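You operate a simulated robot arm through the tools that you are given. There is no shell and no other tool. Be economical: measure what you need, move in short steps, check, and stop when the job is done.

The job below is to be done with a simulated robot arm. You get a single attempt, and the scene is never put back.

TASK
Zero the cycles, set 2 to go and let the pump run them down.
Fine: green selector on before the pump selector goes to run; watch it stop, with 2 on the cycle display; leave the other controls.

The check looks at the end state, three seconds after you hand in, the way a careful person would. Anything else that was tipped, shoved, dropped, spilled or broken makes it a failure.

THE ROBOT
A 6-joint arm with a two-finger parallel gripper, fixed in place. Base frame: the origin is at the foot of the arm, x ahead of it, y to its left, z up. Units: mm, rad, N and s.
With the tool pointing down near the work surface it reaches from about 480 to 880 mm from the base axis. Its first joint turns from -2.007 to 2.007 rad. Payload 4.2 kg.
Tool frame: the origin (TCP) lies between the finger pads and is the grasp point; the fingertips stand 23 mm ahead of it; z points along the fingers, y is the line along which they close. The gripper opens to 94 mm. The fingers are 38 mm wide and 10 mm thick; the gripper's body (54 by 96 mm) begins 39 mm behind the TCP.
Orientation is that of the tool frame in the base frame, as a unit quaternion [w, x, y, z]. With the fingers straight down and closing along the base's y, the tool's x points along the base's -x, its y along +y and its z along -z.

THE INTERFACE
- The arm moves only by the tool arm_command. Its argument "series" is a list of rows, each a list of 7 numbers: the shift along the base's x, y, z in mm, then the turn, a rotation vector about the base's x, y, z in rad, then the opening, from 0 (shut) to 1 (fully open). In form: [[dx, dy, dz, rx, ry, rz, gripper], ...]. A call has 1 to 10 rows; each row is the pose to reach, as a shift and turn from the pose commanded when the call began. Rows are played at 5 a second. More than 50 mm and 0.15 rad between two rows, or a gripper value outside its range, and nothing of the call is played. A pose out of reach is approached as far as the arm can. The call stops where the force on the tool passes 90 N (or 10 N more than at its start, if that is more) or the arm is blocked; 0.2 s more then pass. The fingers move at their own pace (about 108 mm/s each) and stop on an object; they squeeze with about 45 N. The grip force told is the motor's: it shows also when the fingers shut on nothing. Time passes only in rows, and 0.2 s behind the last, so rows that repeat a pose let the fingers close. The reply holds the time, the measured pose of the TCP, the force on the tool along the base axes, the opening and the grip force, in the units named above and with some noise, and new pictures: "show" is both (left out), scene, wrist or none.
- Cameras (640 x 400 px; columns grow to the right, rows downward): "scene" is fixed at [220.3, 499.3, 1656.5]; the picture's right is [-0.66, -0.75, 0.00], its down [-0.40, 0.35, -0.85] and it looks along [0.64, -0.56, -0.53] (base axes); focal length 321 px, centre (320, 200). "wrist" rides on the gripper at [86, 16, -74] in the tool frame; the picture's right is [-0.18, 0.98, 0.00], its down [-0.58, -0.11, -0.81] and it looks along [-0.79, -0.15, 0.59] (tool axes); focal length 243 px, centre (320, 200). There is no depth. A picture from a camera that has moved, and an enlarged one, comes with that camera's place and axes in the base frame and with its lens.
- raise_lower(by): slides the trunk up (or, below 0, down) by that many mm; the arm rides with it, the base frame stays. It gives what a move gives, with no picture.
- zoom(camera, box): a new picture of the part [left, top, right, bottom] of that camera's present view, enlarged. It takes no simulated time.
- sign_off(): hands the job in; it is judged then, once.

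Go step by step. Nothing tells you positions but the pictures and the camera data: compare them with the known pose of the tool, close in by small moves and look again before you grip or let go. The budget is 120 turns and 170 pictures, counting those below and the enlarged ones. Unless the task says otherwise, let go and move clear before handing in, and close with one line.

The tools are called after "Request:" as name(argument=value, ...) on one line, values as JSON. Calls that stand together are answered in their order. arm_command: Moves the arm, as the interface text tells. Its arguments: {"type":"object","properties":{"series":{"type":"array","items":{"type":"array","items":{"type":"number"}}},"show":{"type":"string","enum":["both","scene","wrist","none"]}},"required":["series"]} The other tools are called the same way: raise_lower (by) slides the trunk up or down; zoom (camera, box) takes an enlarged picture of a part of a camera's view; sign_off () hands the job in.

At the start:

```text
t: 0.0
tcp_pos: [368.2, 232.2, 1473.9]
orientation: [0.0, 0.0, 1.0, 0.0]
ft_force: [0.7, -0.3, -0.3]
width: 94.1
grip_force: 0.1
trunk travel left (down, up): [-862.0, 128.0]
```

scene: 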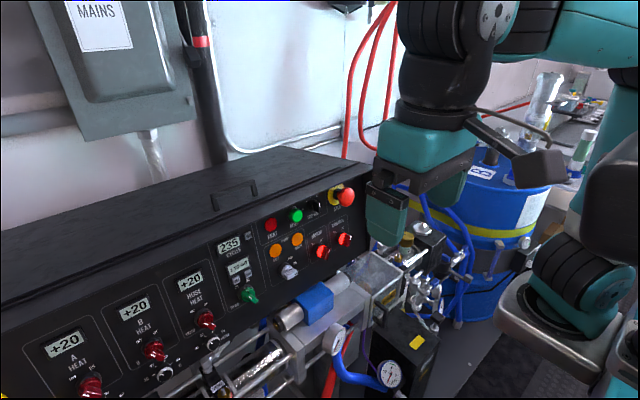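
wrist: 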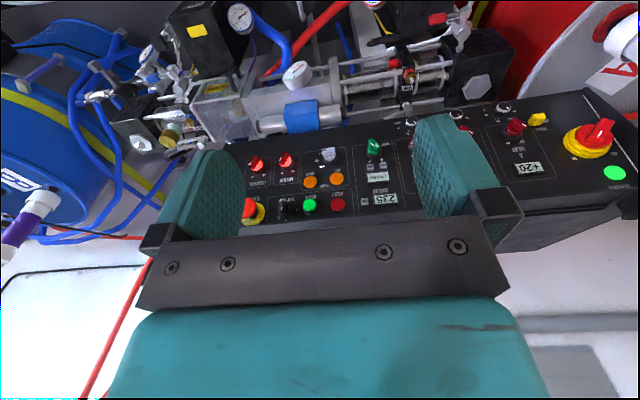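

I see a control panel with displays, a green selector, a grey pump selector and several buttons. I'll enlarge the views to read the labels.

Request:
zoom(camera="scene", box=[200, 180, 370, 310])

Request:
zoom(camera="wrist", box=[230, 120, 420, 230])

Request:
zoom(camera="scene", box=[20, 250, 240, 400])

```text
3.08 times, centred on (285, 245) of scene
camera zoom: at [220.3, 499.3, 1656.5], right [-0.66, -0.75, 0.0], down [-0.4, 0.35, -0.85], along [0.64, -0.56, -0.53], focal length 988 px, centre (428, 62)
```

zoom: 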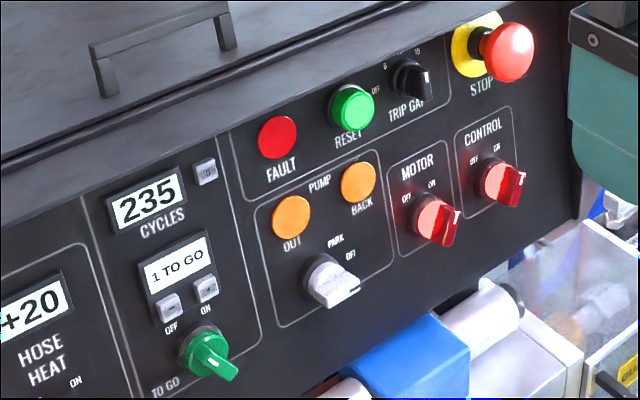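

```text
3.37 times, centred on (325, 175) of wrist
camera zoom: at [280.4, 250.0, 1548.9], right [0.18, 0.98, 0.0], down [0.58, -0.11, 0.81], along [0.79, -0.15, -0.59], focal length 817 px, centre (303, 284)
```

zoom: 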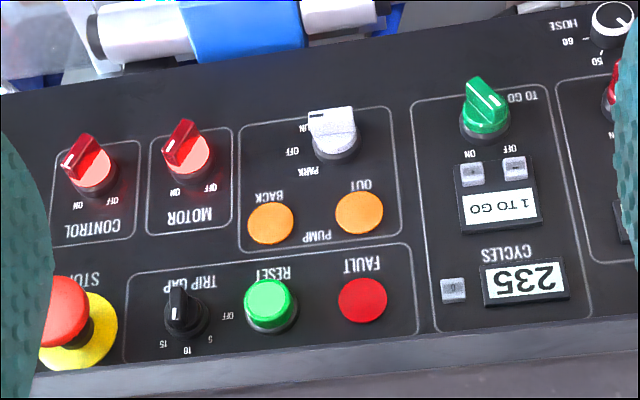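

```text
2.67 times, centred on (130, 325) of scene
camera zoom: at [220.3, 499.3, 1656.5], right [-0.66, -0.75, 0.0], down [-0.4, 0.35, -0.85], along [0.64, -0.56, -0.53], focal length 856 px, centre (827, -133)
```

zoom: 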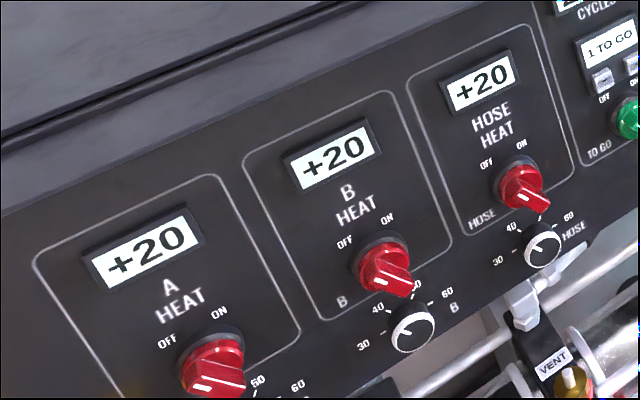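

The panel faces the robot and leans back about 16°. From the two views I place the cycles button near [714,265,1242], the green selector near [681,301,1122] and the pump selector near [680,199,1135]. I'll look closer at the labels and pointers.

Request:
zoom(camera="wrist", box=[355, 135, 405, 215])

Request:
zoom(camera="scene", box=[230, 250, 310, 310])

Request:
zoom(camera="wrist", box=[240, 140, 350, 190])

```text
5.00 times, centred on (380, 175) of wrist
camera zoom: at [280.4, 250.0, 1548.9], right [0.18, 0.98, 0.0], down [0.58, -0.11, 0.81], along [0.79, -0.15, -0.59], focal length 1213 px, centre (20, 325)
```

zoom: 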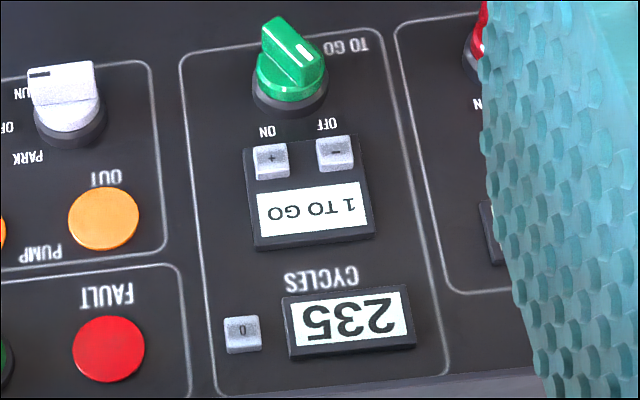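

```text
6.67 times, centred on (270, 280) of scene
camera zoom: at [220.3, 499.3, 1656.5], right [-0.66, -0.75, 0.0], down [-0.4, 0.35, -0.85], along [0.64, -0.56, -0.53], focal length 2140 px, centre (653, -333)
```

zoom: 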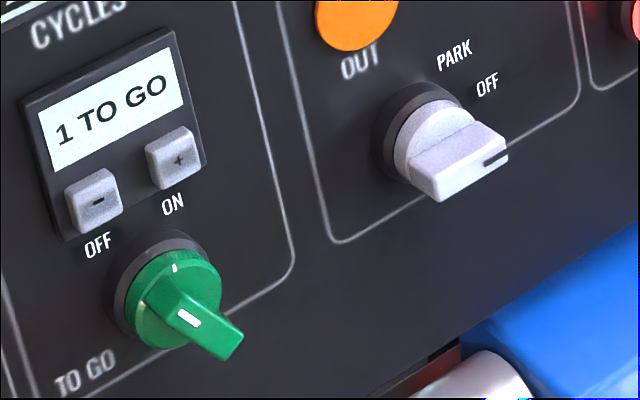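

```text
5.82 times, centred on (295, 165) of wrist
camera zoom: at [280.4, 250.0, 1548.9], right [0.18, 0.98, 0.0], down [0.58, -0.11, 0.81], along [0.79, -0.15, -0.59], focal length 1412 px, centre (466, 404)
```

zoom: 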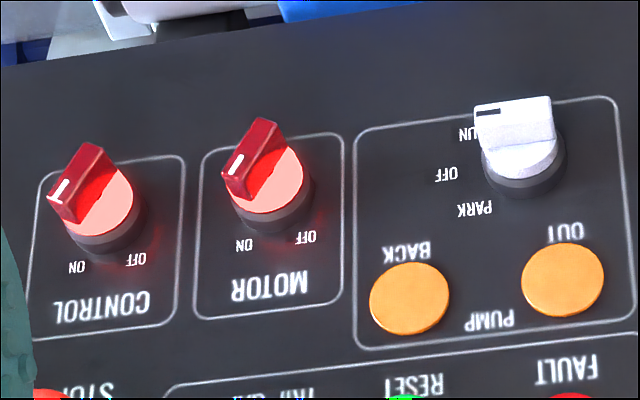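

The counter's "0" button zeroes the cycles, and "+" takes 1 to go up to 2. The green selector is at OFF (needs ON, to the right), and the pump selector points at OFF with RUN below it. I'll bring the gripper in front of the panel, turn it horizontal and close it.

Request:
arm_command(series=[[10, 3, -10, 0, -0.14, 0, 0.5], [20, 6, -30, 0, -0.28, 0, 0], [40, 9, -50, 0, -0.42, 0, 0], [60, 12, -70, 0, -0.56, 0, 0], [80, 15, -90, 0, -0.7, 0, 0], [100, 18, -110, 0, -0.84, 0, 0], [120, 21, -130, 0, -0.98, 0, 0], [140, 25, -150, 0, -1.12, 0, 0], [160, 29, -170, 0, -1.26, 0, 0], [180, 33, -190, 0, -1.4, 0, 0]])

```text
t: 2.2
tcp_pos: [546.5, 264.8, 1287.2]
orientation: [0.646, 0.003, 0.764, 0.001]
ft_force: [0.2, -0.3, 0.5]
width: 0.0
grip_force: 42.5
out of reach, approached as far as the arm can: row 1, 2
trunk travel left (down, up): [-862.0, 128.0]
camera wrist: at [458.8, 282.2, 1215.3], right [0.03, 0.98, 0.19], down [-0.7, -0.11, 0.71], along [0.72, -0.15, 0.68], focal length 243 px, centre (320, 200)
```

scene: 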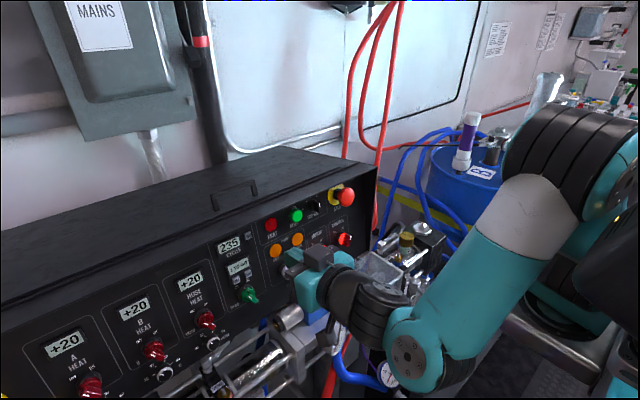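
wrist: 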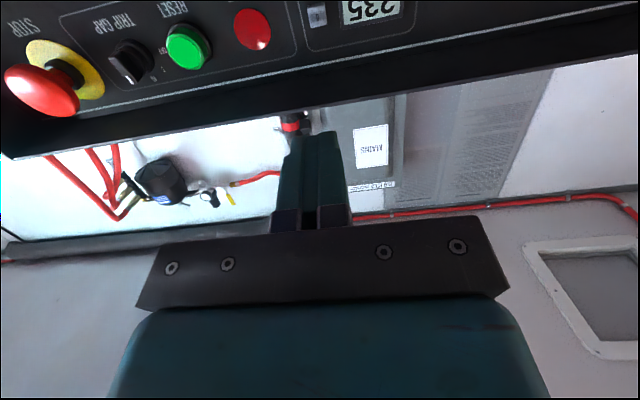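

The tool works well this way round, and the new view confirms "0" at about [714,266,1243]. I'll level the tool so its lower edge does the pressing, then come close to the button.

Request:
arm_command(series=[[20, 0, -10, 0, -0.09, 0, 0], [50, 0, -23, 0, -0.17, 0, 0], [80, 0, -23, 0, -0.17, 0, 0], [112, 0, -23, 0, -0.17, 0, 0], [112, 0, -23, 0, -0.17, 0, 0]])

```text
t: 3.4
tcp_pos: [661.4, 266.7, 1260.2]
orientation: [0.707, 0.0, 0.707, 0.0]
ft_force: [-0.7, 0.0, 0.2]
width: 0.0
grip_force: 42.7
trunk travel left (down, up): [-862.0, 128.0]
camera wrist: at [585.4, 282.8, 1173.8], right [0.0, 0.98, 0.18], down [-0.81, -0.11, 0.58], along [0.59, -0.15, 0.79], focal length 243 px, centre (320, 200)
```

scene: 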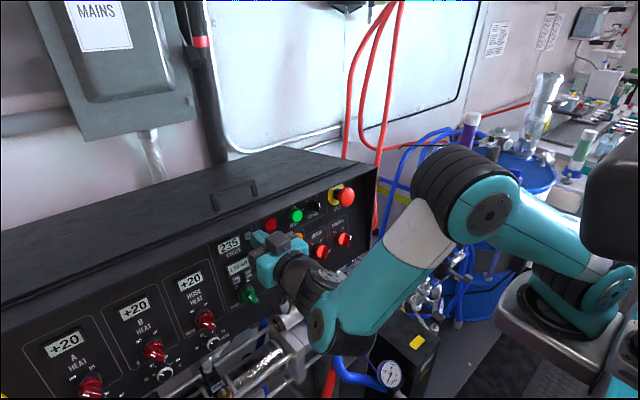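
wrist: 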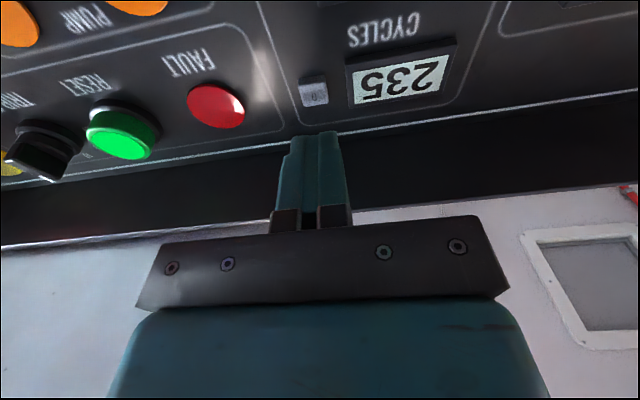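

The fingertip's lower edge lines up with the "0" button, about 28 mm away. I'll press forward in small steps.

Request:
arm_command(series=[[15, -1, 2, 0, 0, 0, 0], [24, -1, 2, 0, 0, 0, 0], [27, -1, 2, 0, 0, 0, 0], [29, -1, 2, 0, 0, 0, 0]])

```text
t: 4.4
tcp_pos: [689.3, 265.0, 1263.3]
orientation: [0.707, -0.001, 0.708, 0.0]
ft_force: [-1.3, -0.1, -0.5]
width: 0.0
grip_force: 42.1
trunk travel left (down, up): [-862.0, 128.0]
camera wrist: at [613.9, 281.8, 1176.4], right [0.0, 0.98, 0.18], down [-0.81, -0.11, 0.58], along [0.59, -0.15, 0.79], focal length 243 px, centre (320, 200)
```

scene: 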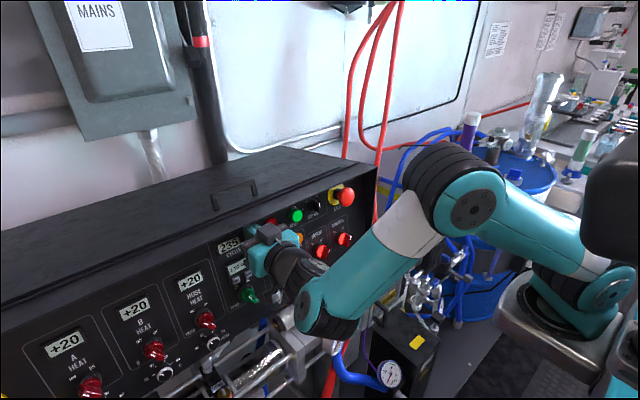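
wrist: 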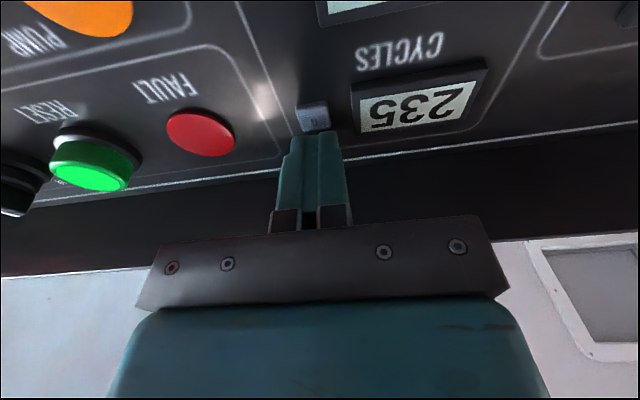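

The tip is just about at the button. I'll push a few more millimetres, slightly lower.

Request:
arm_command(series=[[2, 0, -3, 0, 0, 0, 0], [4, 0, -3, 0, 0, 0, 0], [6, 0, -3, 0, 0, 0, 0]], show="wrist")

```text
t: 5.2
tcp_pos: [692.8, 264.9, 1260.6]
orientation: [0.707, 0.0, 0.707, 0.0]
ft_force: [-18.5, -4.0, 0.4]
width: 0.0
grip_force: 42.0
trunk travel left (down, up): [-862.0, 128.0]
camera wrist: at [617.3, 281.9, 1174.1], right [0.0, 0.98, 0.18], down [-0.81, -0.11, 0.58], along [0.59, -0.15, 0.79], focal length 243 px, centre (320, 200)
```

wrist: 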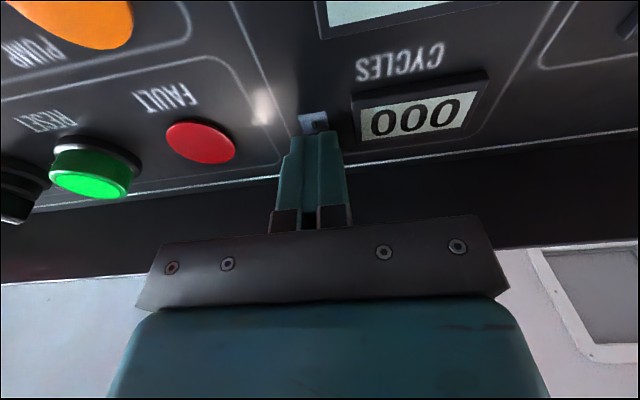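

The cycles display reads 000. I'll back off and line up with "+", near [694,288,1162].

Request:
arm_command(series=[[-25, 0, 0, 0, 0, 0, 0], [-55, 5, -5, 0, 0, 0, 0], [-55, 14, -42, 0, 0, 0, 0], [-55, 23, -81, 0, 0, 0, 0], [-52, 23, -81, 0, 0, 0, 0]])

```text
t: 6.4
tcp_pos: [643.2, 287.1, 1178.2]
orientation: [0.707, -0.001, 0.707, 0.001]
ft_force: [-0.3, 0.3, -0.2]
width: 0.1
grip_force: 42.6
trunk travel left (down, up): [-862.0, 128.0]
camera wrist: at [567.9, 304.4, 1092.1], right [0.0, 0.98, 0.18], down [-0.81, -0.11, 0.58], along [0.59, -0.15, 0.79], focal length 243 px, centre (320, 200)
```

scene: 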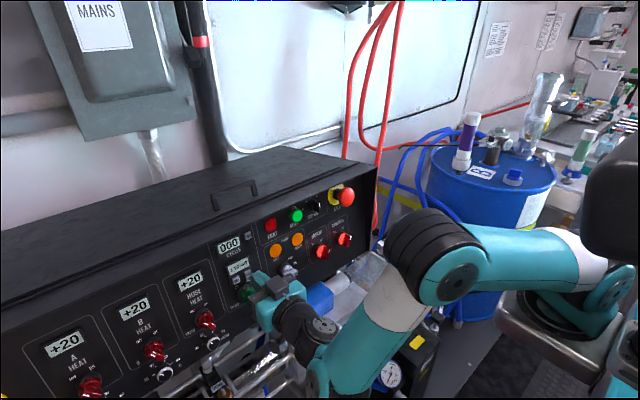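
wrist: 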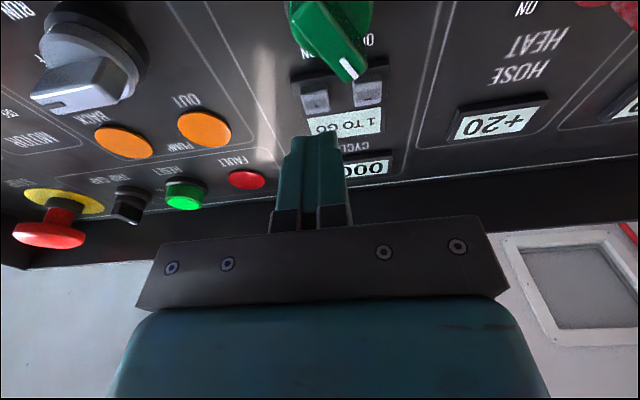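

"+" sits straight ahead at about z 1165. I'll lift slightly and press once.

Request:
arm_command(series=[[12, 0, 5, 0, 0, 0, 0], [22, 0, 5, 0, 0, 0, 0], [26, 0, 5, 0, 0, 0, 0], [28, 0, 5, 0, 0, 0, 0]], show="wrist")

```text
t: 7.4
tcp_pos: [671.3, 288.9, 1184.7]
orientation: [0.706, -0.001, 0.708, 0.001]
ft_force: [-3.2, -0.1, -1.2]
width: 0.0
grip_force: 42.8
trunk travel left (down, up): [-862.0, 128.0]
camera wrist: at [594.9, 305.0, 1098.4], right [0.0, 0.98, 0.18], down [-0.81, -0.11, 0.58], along [0.59, -0.15, 0.79], focal length 243 px, centre (320, 200)
```

wrist: 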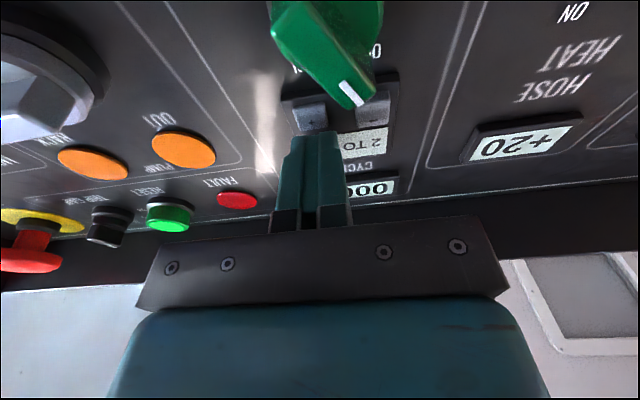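

The to-go display now reads 2, so I'll back off. Next I'll tilt the tool to the panel's normal and open the jaws part way, to look at the green selector.

Request:
arm_command(series=[[-20, 0, 0, 0, 0, 0, 0], [-60, 4, 0, 0, 0, 0, 0], [-75, 12, -15, 0, 0.13, 0, 0.5], [-75, 12, -40, 0, 0.26, 0, 0.5], [-75, 12, -40, 0, 0.26, 0, 0.5]])

```text
t: 8.6
tcp_pos: [595.9, 303.0, 1143.7]
orientation: [0.609, -0.001, 0.793, 0.001]
ft_force: [0.3, 0.4, -0.7]
width: 47.2
grip_force: 0.1
trunk travel left (down, up): [-862.0, 128.0]
camera wrist: at [500.4, 319.0, 1080.7], right [0.05, 0.98, 0.18], down [-0.63, -0.11, 0.77], along [0.78, -0.15, 0.61], focal length 243 px, centre (320, 200)
```

scene: 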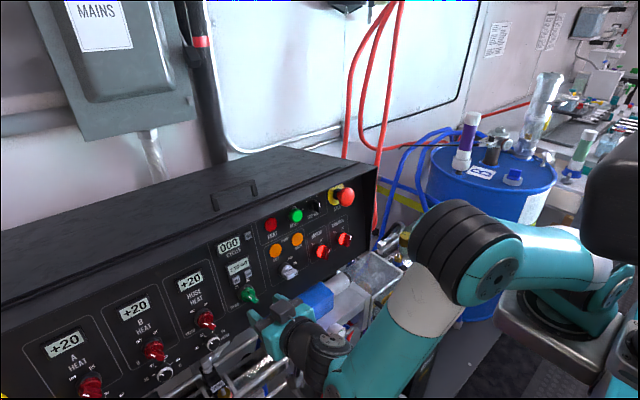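
wrist: 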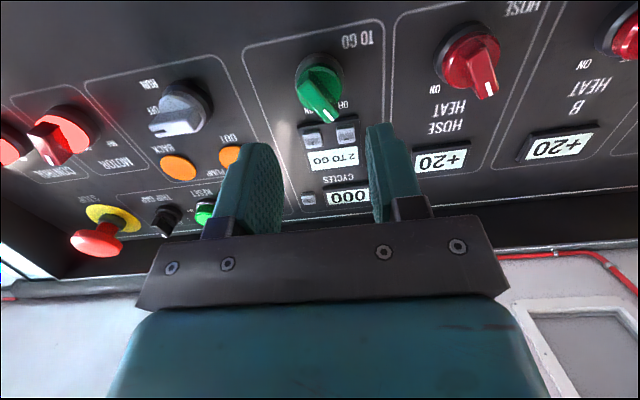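

The selectors are clear from here, so I'll zoom in to place the green and pump knobs.

Request:
zoom(camera="wrist", box=[250, 20, 410, 120])

Request:
zoom(camera="wrist", box=[100, 60, 260, 160])

Request:
zoom(camera="scene", box=[220, 250, 330, 319])

```text
4.00 times, centred on (330, 70) of wrist
camera zoom: at [500.4, 319.0, 1080.7], right [0.05, 0.98, 0.18], down [-0.63, -0.11, 0.77], along [0.78, -0.15, 0.61], focal length 970 px, centre (280, 720)
```

zoom: 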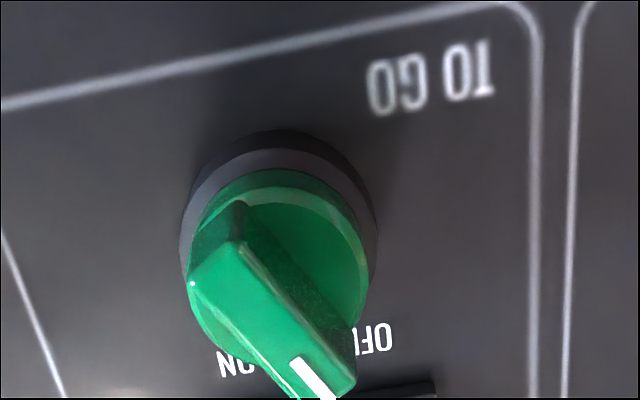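

```text
4.00 times, centred on (180, 110) of wrist
camera zoom: at [500.4, 319.0, 1080.7], right [0.05, 0.98, 0.18], down [-0.63, -0.11, 0.77], along [0.78, -0.15, 0.61], focal length 970 px, centre (880, 560)
```

zoom: 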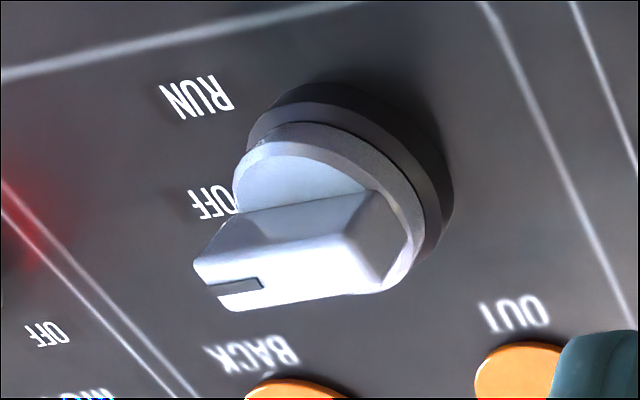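

```text
5.80 times, centred on (275, 284) of scene
camera zoom: at [220.3, 499.3, 1656.5], right [-0.66, -0.75, 0.0], down [-0.4, 0.35, -0.85], along [0.64, -0.56, -0.53], focal length 1861 px, centre (581, -290)
```

zoom: 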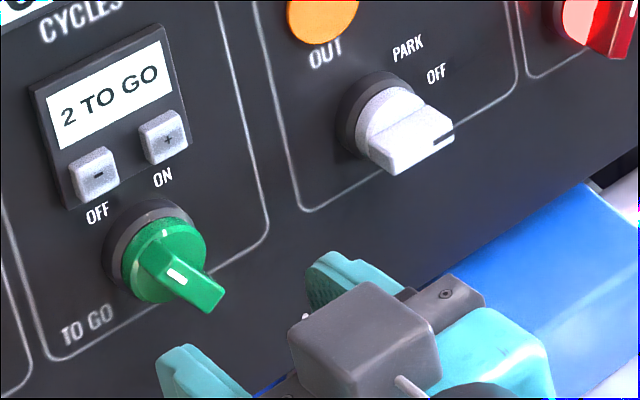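

I place the green lever's top face centre at about [656,302.6,1126], leaning about 27° left of vertical. I'll roll the tool to match it.

Request:
arm_command(series=[[0, 0, 0, -0.116, 0, 0.031, 0.4], [0, 0, -1, -0.232, 0, 0.062, 0.4], [0, 0, -2, -0.348, 0, 0.093, 0.4], [0, 0, -2, -0.464, 0, 0.123, 0.4], [10, 0, -4.5, -0.464, 0, 0.123, 0.4]])

```text
t: 9.8
tcp_pos: [606.8, 301.2, 1140.6]
orientation: [0.592, -0.19, 0.77, -0.144]
ft_force: [0.2, 0.6, 0.2]
width: 37.6
grip_force: 0.0
trunk travel left (down, up): [-862.0, 128.0]
camera wrist: at [511.2, 275.4, 1079.0], right [-0.07, 0.96, -0.28], down [-0.63, 0.17, 0.75], along [0.77, 0.24, 0.59], focal length 243 px, centre (320, 200)
```

scene: 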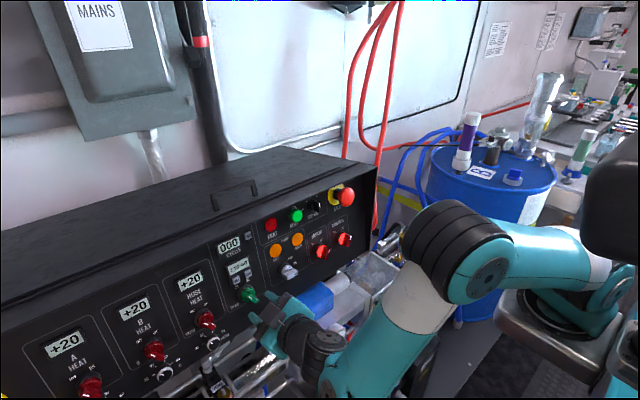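
wrist: 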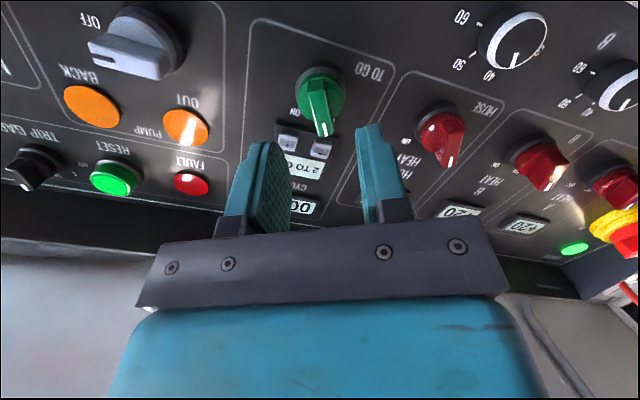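

The lever is now aligned with the jaws. I'll advance most of the way and look again.

Request:
arm_command(series=[[12, 0.5, -3.5, 0, 0, 0, 0.4], [24, 1, -7, 0, 0, 0, 0.4], [28, 1.4, -8.5, 0, 0, 0, 0.4]])

Request:
zoom(camera="scene", box=[220, 250, 330, 319])

```text
t: 10.6
tcp_pos: [635.3, 302.2, 1131.4]
orientation: [0.592, -0.189, 0.77, -0.145]
ft_force: [-0.3, 0.3, 0.4]
width: 37.5
grip_force: 0.0
trunk travel left (down, up): [-862.0, 128.0]
camera wrist: at [539.9, 277.0, 1070.1], right [-0.07, 0.96, -0.28], down [-0.63, 0.17, 0.75], along [0.77, 0.23, 0.59], focal length 243 px, centre (320, 200)
```

scene: 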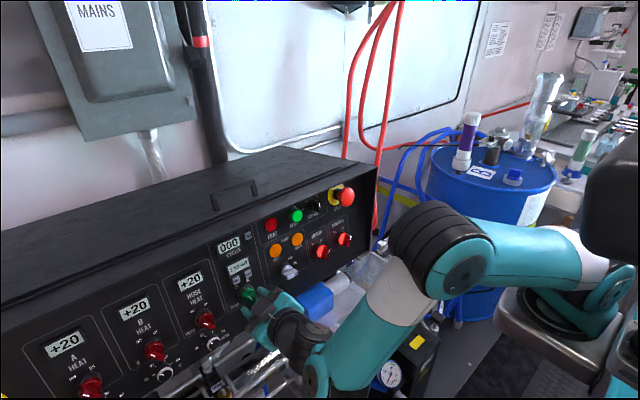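
wrist: 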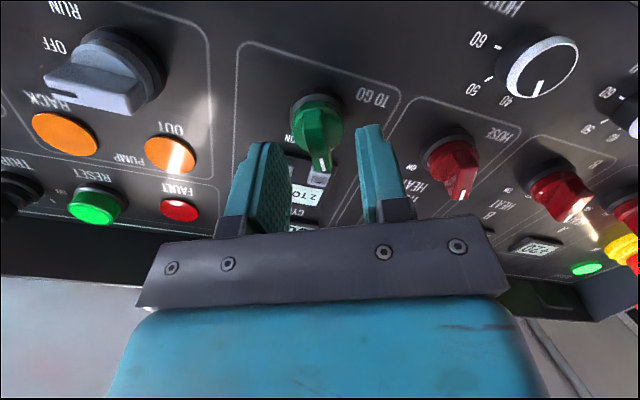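

```text
5.80 times, centred on (275, 284) of scene
camera zoom: at [220.3, 499.3, 1656.5], right [-0.66, -0.75, 0.0], down [-0.4, 0.35, -0.85], along [0.64, -0.56, -0.53], focal length 1861 px, centre (581, -290)
```

zoom: 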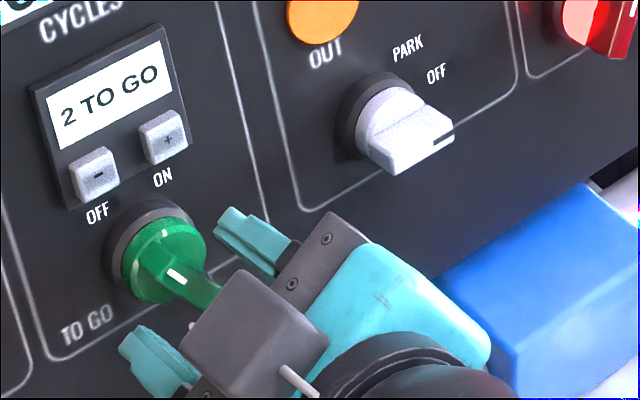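

The lever is centred between the fingers, with the tips level with its top. I'll go in 10 mm more and close.

Request:
arm_command(series=[[5, 0, -1.3, 0, 0, 0, 0.4], [10, 0, -2.6, 0, 0, 0, 0.4], [10, 0, -2.6, 0, 0, 0, 0.15], [10, 0, -2.6, 0, 0, 0, 0], [10, 0, -2.6, 0, 0, 0, 0]])

```text
t: 11.8
tcp_pos: [644.3, 300.8, 1128.0]
orientation: [0.592, -0.188, 0.77, -0.145]
ft_force: [-1.9, -6.5, 2.8]
width: 11.2
grip_force: 44.7
trunk travel left (down, up): [-862.0, 128.0]
camera wrist: at [549.3, 275.7, 1067.0], right [-0.07, 0.96, -0.28], down [-0.63, 0.17, 0.75], along [0.77, 0.23, 0.59], focal length 243 px, centre (320, 200)
```

scene: 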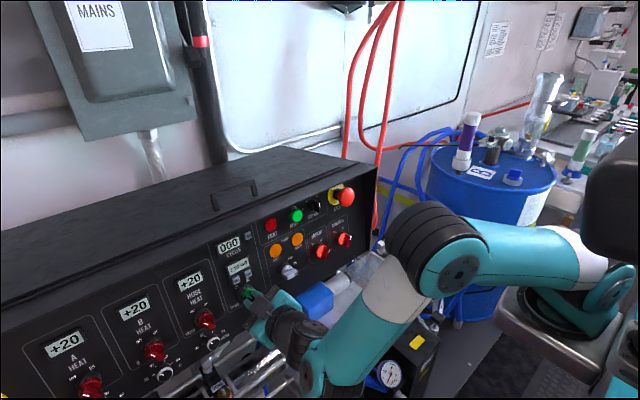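
wrist: 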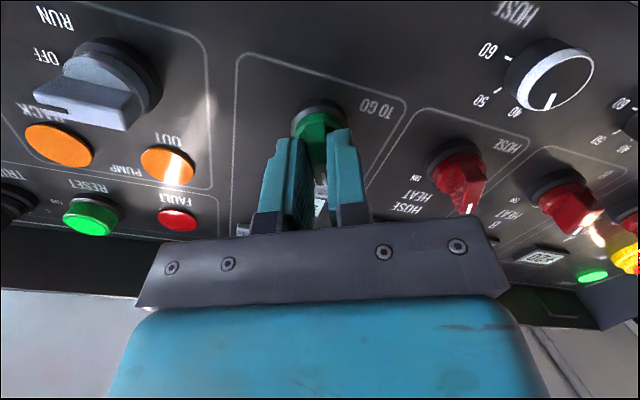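

The lever is held (11 mm wide). I'll turn it clockwise in steps towards ON.

Request:
arm_command(series=[[0, -1.5, 0.3, 0.116, 0, -0.031, 0], [0, -1.5, 0.3, 0.232, 0, -0.062, 0], [0, -1.5, 0.3, 0.348, 0, -0.093, 0], [0, -1.5, 0.3, 0.464, 0, -0.123, 0], [0, -1.5, 0.3, 0.58, 0, -0.154, 0], [0, -1.5, 0.3, 0.696, 0, -0.185, 0], [0, -1.5, 0.3, 0.811, 0, -0.216, 0], [0, -1.5, 0.3, 0.927, 0, -0.247, 0], [0, -1.5, 0.3, 0.927, 0, -0.247, 0]])

```text
t: 13.8
tcp_pos: [642.4, 302.5, 1128.5]
orientation: [0.592, 0.187, 0.77, 0.147]
ft_force: [9.8, 24.8, 8.0]
width: 11.3
grip_force: 45.2
trunk travel left (down, up): [-862.0, 128.0]
camera wrist: at [552.7, 357.4, 1081.5], right [0.16, 0.79, 0.6], down [-0.66, -0.37, 0.66], along [0.74, -0.5, 0.46], focal length 243 px, centre (320, 200)
```

scene: 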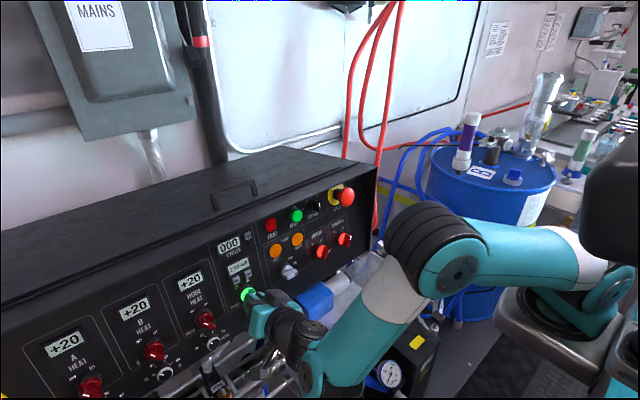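
wrist: 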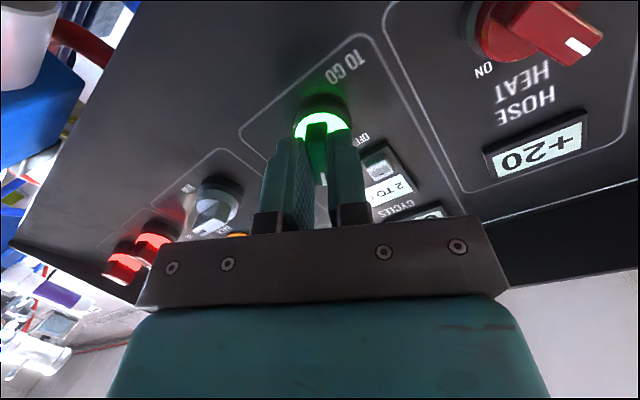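

The selector lit green, so it is ON. I'll release, back straight out and check.

Request:
arm_command(series=[[0, 0, 0, 0, 0, 0, 0.4], [0, 0, 0, 0, 0, 0, 0.4], [-15, 0, 4, 0, 0, 0, 0.4], [-40, 0, 10.6, 0, 0, 0, 0.4]])

Request:
zoom(camera="scene", box=[220, 235, 330, 304])

```text
t: 14.8
tcp_pos: [603.8, 301.2, 1139.8]
orientation: [0.591, 0.189, 0.771, 0.144]
ft_force: [0.3, 0.4, 0.2]
width: 37.7
grip_force: 0.1
trunk travel left (down, up): [-862.0, 128.0]
camera wrist: at [513.1, 355.5, 1091.6], right [0.16, 0.79, 0.6], down [-0.66, -0.36, 0.66], along [0.74, -0.5, 0.46], focal length 243 px, centre (320, 200)
```

scene: 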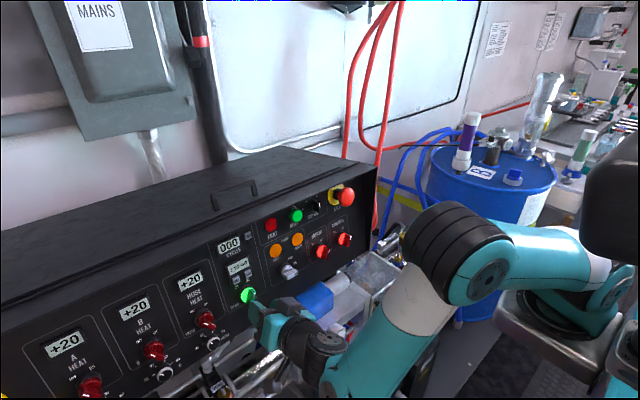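
wrist: 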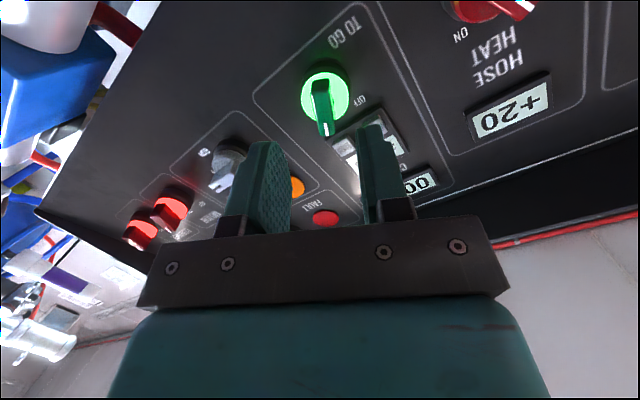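

```text
5.80 times, centred on (275, 270) of scene
camera zoom: at [220.3, 499.3, 1656.5], right [-0.66, -0.75, 0.0], down [-0.4, 0.35, -0.85], along [0.64, -0.56, -0.53], focal length 1861 px, centre (581, -203)
```

zoom: 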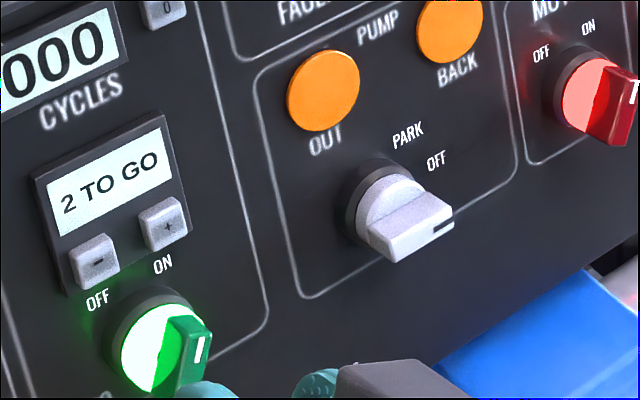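

Green is lit at ON with 2 TO GO and 000. The pump lever's top is at about [656,202,1126], pointing right at OFF. Before rolling the hand there I'll check clearance to the blue box below the panel.

Request:
zoom(camera="scene", box=[260, 240, 400, 328])

Request:
zoom(camera="wrist", box=[0, 0, 256, 160])

```text
4.55 times, centred on (330, 284) of scene
camera zoom: at [220.3, 499.3, 1656.5], right [-0.66, -0.75, 0.0], down [-0.4, 0.35, -0.85], along [0.64, -0.56, -0.53], focal length 1459 px, centre (274, -182)
```

zoom: 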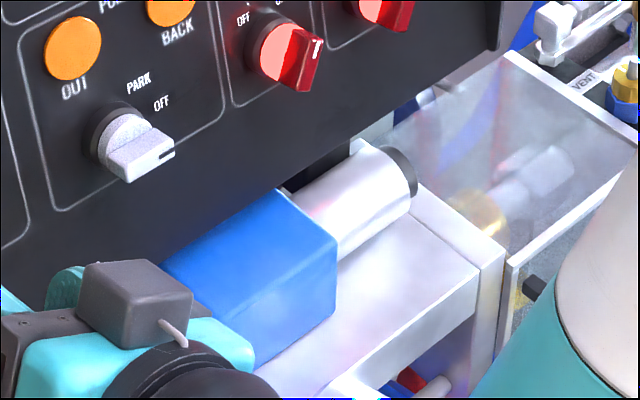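

```text
2.50 times, centred on (128, 80) of wrist
camera zoom: at [513.1, 355.5, 1091.6], right [0.16, 0.79, 0.6], down [-0.66, -0.36, 0.66], along [0.74, -0.5, 0.46], focal length 606 px, centre (800, 500)
```

zoom: 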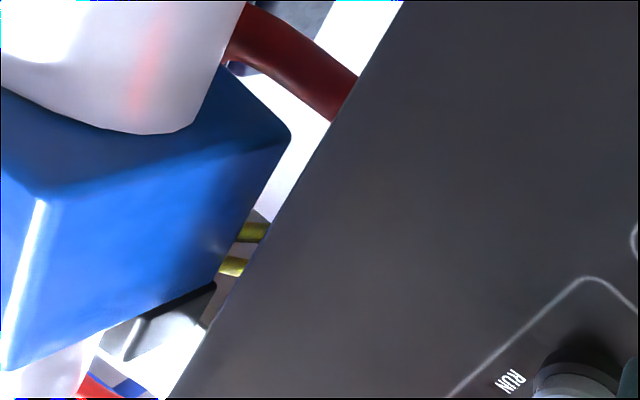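

The blue box top is around z 1006, well below the hand's path. I'll slide across to the pump selector and roll the hand so the jaws close vertically on its horizontal lever.

Request:
arm_command(series=[[-10, -10, 2, -0.135, 0, 0.036, 0.4], [-10, -20, 2, -0.27, 0, 0.072, 0.4], [-10, -30, 2, -0.406, 0, 0.108, 0.4], [-10, -40, 2, -0.541, 0, 0.144, 0.4], [-10, -50, 2, -0.676, 0, 0.18, 0.4], [-10, -60, 2, -0.811, 0, 0.216, 0.4], [-10, -70, 2, -0.946, 0, 0.252, 0.4], [-10, -80, 2, -1.082, 0, 0.288, 0.4], [-10, -90, 2, -1.217, 0, 0.324, 0.4], [-10, -99, 2, -1.352, 0, 0.36, 0.4]], show="none")

Request:
arm_command(series=[[0, 0, 0, -0.126, 0, 0.033, 0.4], [0, 0, 0, -0.251, 0, 0.067, 0.4], [0, 0, 0, -0.377, 0, 0.1, 0.4], [0, 0, 0, -0.502, 0, 0.134, 0.4], [0, 0, 0, -0.63, 0, 0.167, 0.4], [0, 0, 0, -0.63, 0, 0.167, 0.4]])

```text
t: 17.0
tcp_pos: [594.2, 201.6, 1142.2]
orientation: [0.546, -0.353, 0.71, -0.271]
ft_force: [0.6, -0.7, 0.2]
width: 37.7
grip_force: 0.1
trunk travel left (down, up): [-862.0, 128.0]
```

```text
t: 18.4
tcp_pos: [593.3, 203.4, 1141.5]
orientation: [-0.429, 0.562, -0.56, 0.432]
ft_force: [-0.3, 0.6, 0.1]
width: 37.7
grip_force: 0.1
trunk travel left (down, up): [-862.0, 128.0]
camera wrist: at [516.3, 115.6, 1145.9], right [-0.25, 0.18, -0.95], down [-0.75, 0.58, 0.31], along [0.61, 0.79, -0.01], focal length 243 px, centre (320, 200)
```

scene: 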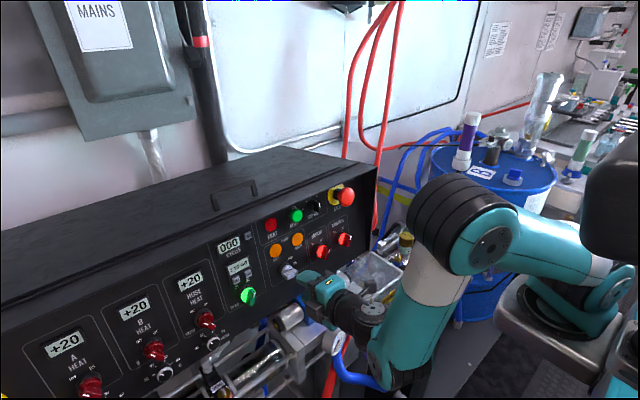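
wrist: 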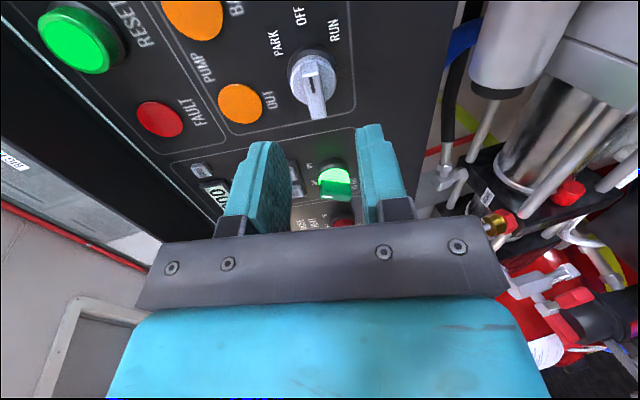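

The lever lines up vertically in the wrist view, between the jaws. I'll advance most of the way and check.

Request:
arm_command(series=[[14, -0.5, -3, 0, 0, 0, 0.4], [28, -1, -6, 0, 0, 0, 0.4], [40, -1.5, -9, 0, 0, 0, 0.4], [40, -1.5, -9, 0, 0, 0, 0.4]])

Request:
zoom(camera="scene", box=[220, 235, 340, 310])

```text
t: 19.4
tcp_pos: [634.6, 198.3, 1132.1]
orientation: [0.43, -0.561, 0.561, -0.432]
ft_force: [0.7, -0.1, 0.5]
width: 37.5
grip_force: 0.1
trunk travel left (down, up): [-862.0, 128.0]
camera wrist: at [557.0, 113.6, 1136.1], right [-0.25, 0.18, -0.95], down [-0.75, 0.58, 0.31], along [0.61, 0.79, -0.01], focal length 243 px, centre (320, 200)
```

scene: 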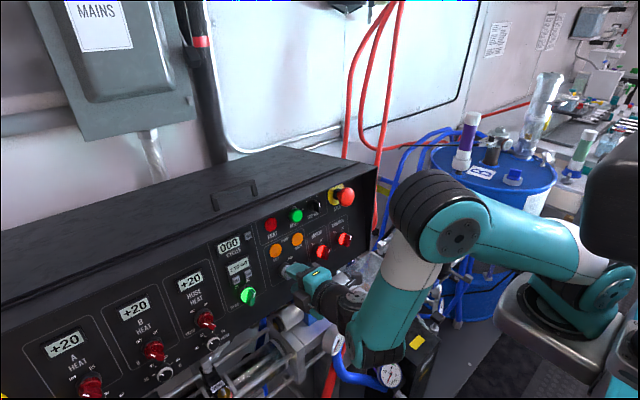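
wrist: 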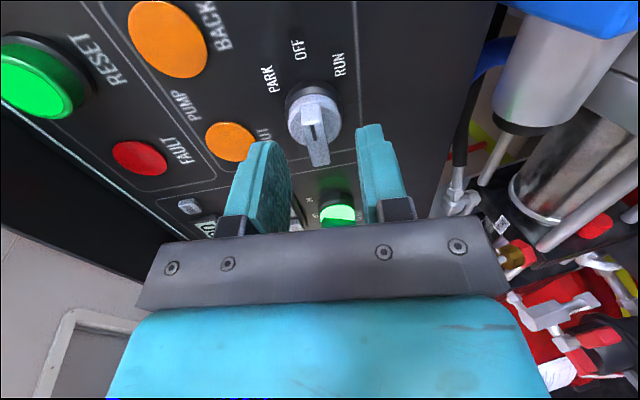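

```text
5.33 times, centred on (280, 272) of scene
camera zoom: at [220.3, 499.3, 1656.5], right [-0.66, -0.75, 0.0], down [-0.4, 0.35, -0.85], along [0.64, -0.56, -0.53], focal length 1712 px, centre (533, -187)
```

zoom: 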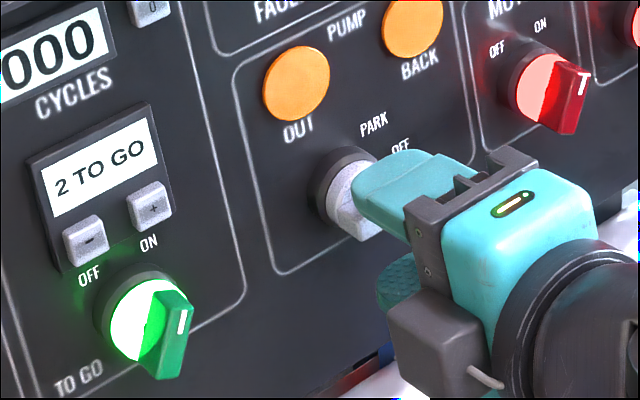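

The lever sits between the jaws. I'll go in 9 mm more, correct y slightly, and close.

Request:
arm_command(series=[[4, 2.5, -1, 0, 0, 0, 0.4], [9, 2.5, -2, 0, 0, 0, 0.4], [9, 2.5, -2, 0, 0, 0, 0.15], [9, 2.5, -2, 0, 0, 0, 0], [9, 2.5, -2, 0, 0, 0, 0]], show="wrist")

```text
t: 20.6
tcp_pos: [642.0, 202.1, 1131.5]
orientation: [0.432, -0.559, 0.56, -0.432]
ft_force: [4.4, 1.6, 10.3]
width: 11.4
grip_force: 45.2
trunk travel left (down, up): [-862.0, 128.0]
camera wrist: at [565.8, 116.7, 1134.9], right [-0.25, 0.18, -0.95], down [-0.75, 0.58, 0.31], along [0.61, 0.79, -0.01], focal length 243 px, centre (320, 200)
```

wrist: 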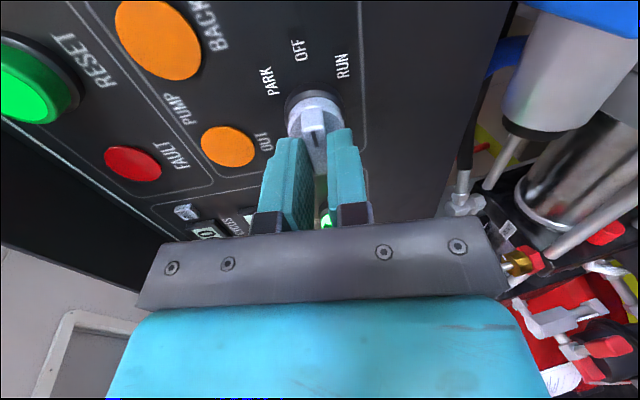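

The lever is held. I'll turn it clockwise from OFF to RUN in steps.

Request:
arm_command(series=[[0, 0, 1, 0.116, 0, -0.031, 0], [0, 0, 1, 0.232, 0, -0.062, 0], [0, 0, 1, 0.348, 0, -0.093, 0], [0, 0, 1, 0.464, 0, -0.123, 0], [0, 0, 1, 0.58, 0, -0.154, 0], [0, 0, 1, 0.676, 0, -0.18, 0]])

Request:
zoom(camera="scene", box=[210, 225, 340, 310])

```text
t: 22.0
tcp_pos: [644.5, 201.8, 1135.4]
orientation: [0.554, -0.333, 0.717, -0.26]
ft_force: [17.5, -3.1, 28.0]
width: 11.3
grip_force: 44.8
trunk travel left (down, up): [-862.0, 128.0]
camera wrist: at [552.9, 146.3, 1087.2], right [-0.16, 0.77, -0.61], down [-0.66, 0.38, 0.64], along [0.73, 0.51, 0.46], focal length 243 px, centre (320, 200)
```

scene: 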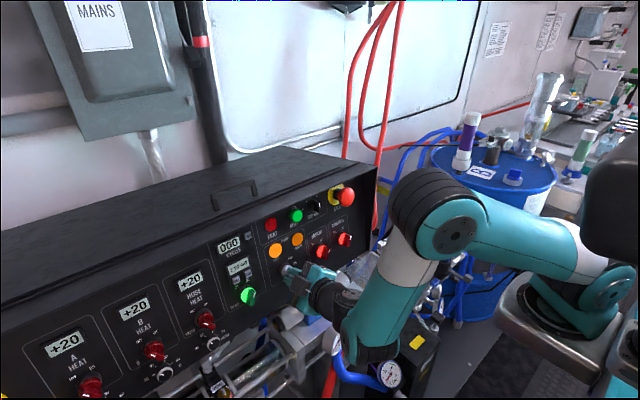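
wrist: 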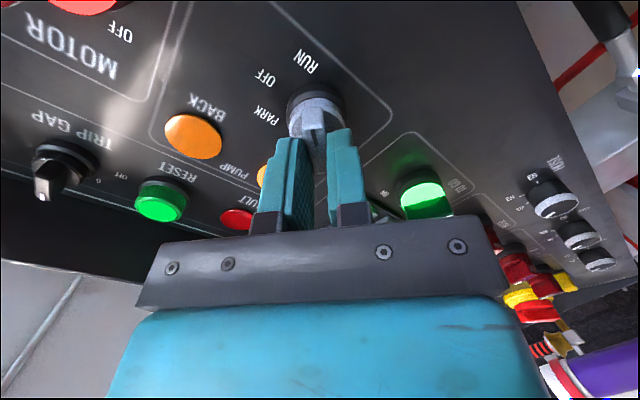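

```text
4.71 times, centred on (275, 268) of scene
camera zoom: at [220.3, 499.3, 1656.5], right [-0.66, -0.75, 0.0], down [-0.4, 0.35, -0.85], along [0.64, -0.56, -0.53], focal length 1510 px, centre (532, -118)
```

zoom: 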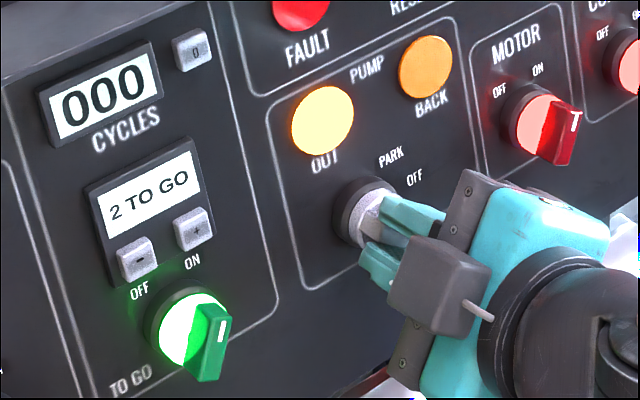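

The OUT lamp is lit, so the pump is running. I'll release, back out and watch the count.

Request:
arm_command(series=[[0, 0, 0, 0, 0, 0, 0.4], [0, 0, 0, 0, 0, 0, 0.4], [-15, 0, 4, 0, 0, 0, 0.4], [-45, 0, 12, 0, 0, 0, 0.4], [-80, 0, 30, 0, 0, 0, 0.4]])

Request:
zoom(camera="scene", box=[210, 225, 340, 310])

```text
t: 23.2
tcp_pos: [563.9, 203.2, 1162.1]
orientation: [0.552, -0.335, 0.719, -0.258]
ft_force: [0.1, -1.4, -1.1]
width: 37.7
grip_force: 0.0
trunk travel left (down, up): [-862.0, 128.0]
camera wrist: at [473.6, 148.0, 1115.6], right [-0.16, 0.77, -0.61], down [-0.66, 0.38, 0.65], along [0.73, 0.51, 0.45], focal length 243 px, centre (320, 200)
```

scene: 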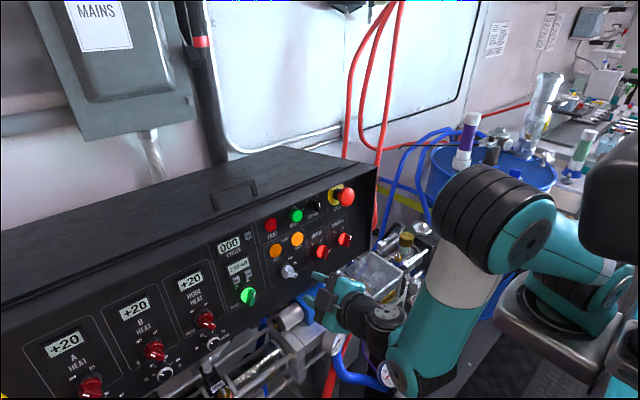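
wrist: 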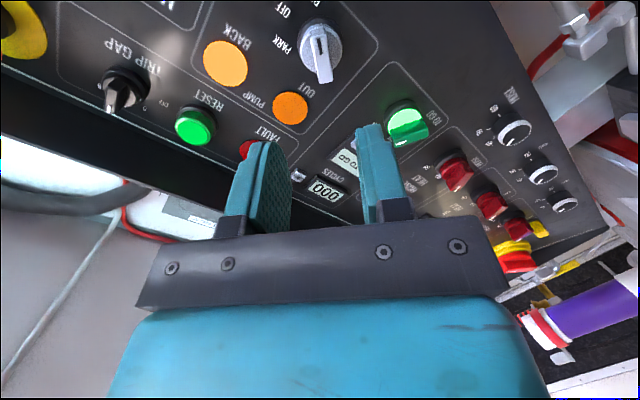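

```text
4.71 times, centred on (275, 268) of scene
camera zoom: at [220.3, 499.3, 1656.5], right [-0.66, -0.75, 0.0], down [-0.4, 0.35, -0.85], along [0.64, -0.56, -0.53], focal length 1510 px, centre (532, -118)
```

zoom: 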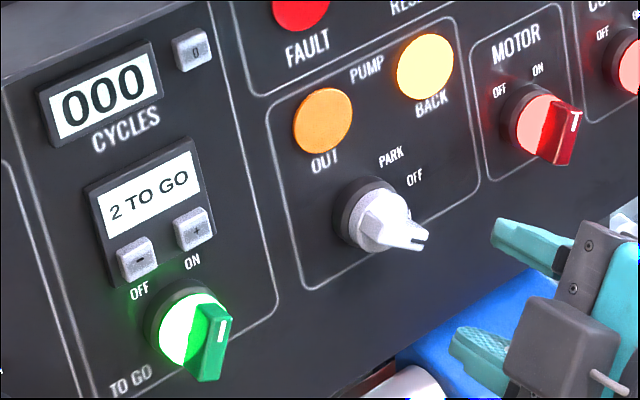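

BACK is lit now, so the pump is stroking, and the selector stays at RUN. I'll wait clear of the panel and watch.

Request:
arm_command(series=[[0, 0, 0, 0, 0, 0, 0.4], [0, 0, 0, 0, 0, 0, 0.4], [0, 0, 0, 0, 0, 0, 0.4], [0, 0, 0, 0, 0, 0, 0.4], [0, 0, 0, 0, 0, 0, 0.4], [0, 0, 0, 0, 0, 0, 0.4], [0, 0, 0, 0, 0, 0, 0.4], [0, 0, 0, 0, 0, 0, 0.4], [0, 0, 0, 0, 0, 0, 0.4], [0, 0, 0, 0, 0, 0, 0.4]], show="none")

Request:
zoom(camera="scene", box=[210, 225, 340, 310])

Request:
arm_command(series=[[0, 0, 0, 0, 0, 0, 0.4], [0, 0, 0, 0, 0, 0, 0.4], [0, 0, 0, 0, 0, 0, 0.4], [0, 0, 0, 0, 0, 0, 0.4], [0, 0, 0, 0, 0, 0, 0.4], [0, 0, 0, 0, 0, 0, 0.4], [0, 0, 0, 0, 0, 0, 0.4], [0, 0, 0, 0, 0, 0, 0.4], [0, 0, 0, 0, 0, 0, 0.4], [0, 0, 0, 0, 0, 0, 0.4]], show="none")

Request:
zoom(camera="scene", box=[210, 225, 340, 310])

```text
t: 25.4
tcp_pos: [563.7, 203.2, 1162.4]
orientation: [0.552, -0.335, 0.719, -0.258]
ft_force: [0.3, 0.0, 0.5]
width: 37.7
grip_force: 0.1
trunk travel left (down, up): [-862.0, 128.0]
```

```text
4.71 times, centred on (275, 268) of scene
camera zoom: at [220.3, 499.3, 1656.5], right [-0.66, -0.75, 0.0], down [-0.4, 0.35, -0.85], along [0.64, -0.56, -0.53], focal length 1510 px, centre (532, -118)
```

zoom: 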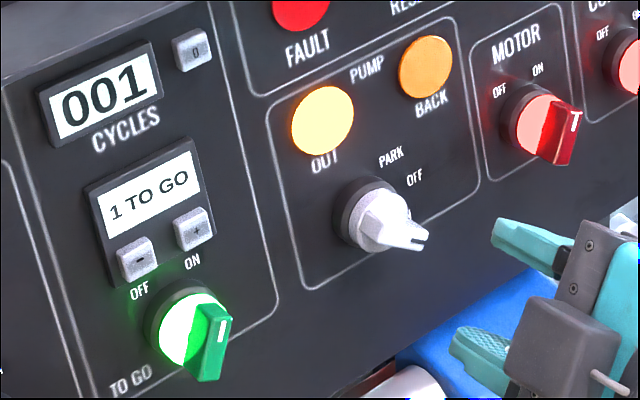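

```text
t: 27.6
tcp_pos: [563.3, 204.2, 1161.3]
orientation: [0.552, -0.334, 0.719, -0.258]
ft_force: [-0.3, -1.0, -0.1]
width: 37.8
grip_force: 0.1
trunk travel left (down, up): [-862.0, 128.0]
```

```text
4.71 times, centred on (275, 268) of scene
camera zoom: at [220.3, 499.3, 1656.5], right [-0.66, -0.75, 0.0], down [-0.4, 0.35, -0.85], along [0.64, -0.56, -0.53], focal length 1510 px, centre (532, -118)
```

zoom: 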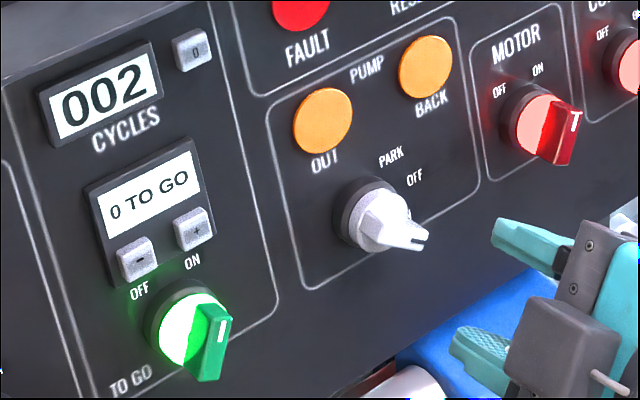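

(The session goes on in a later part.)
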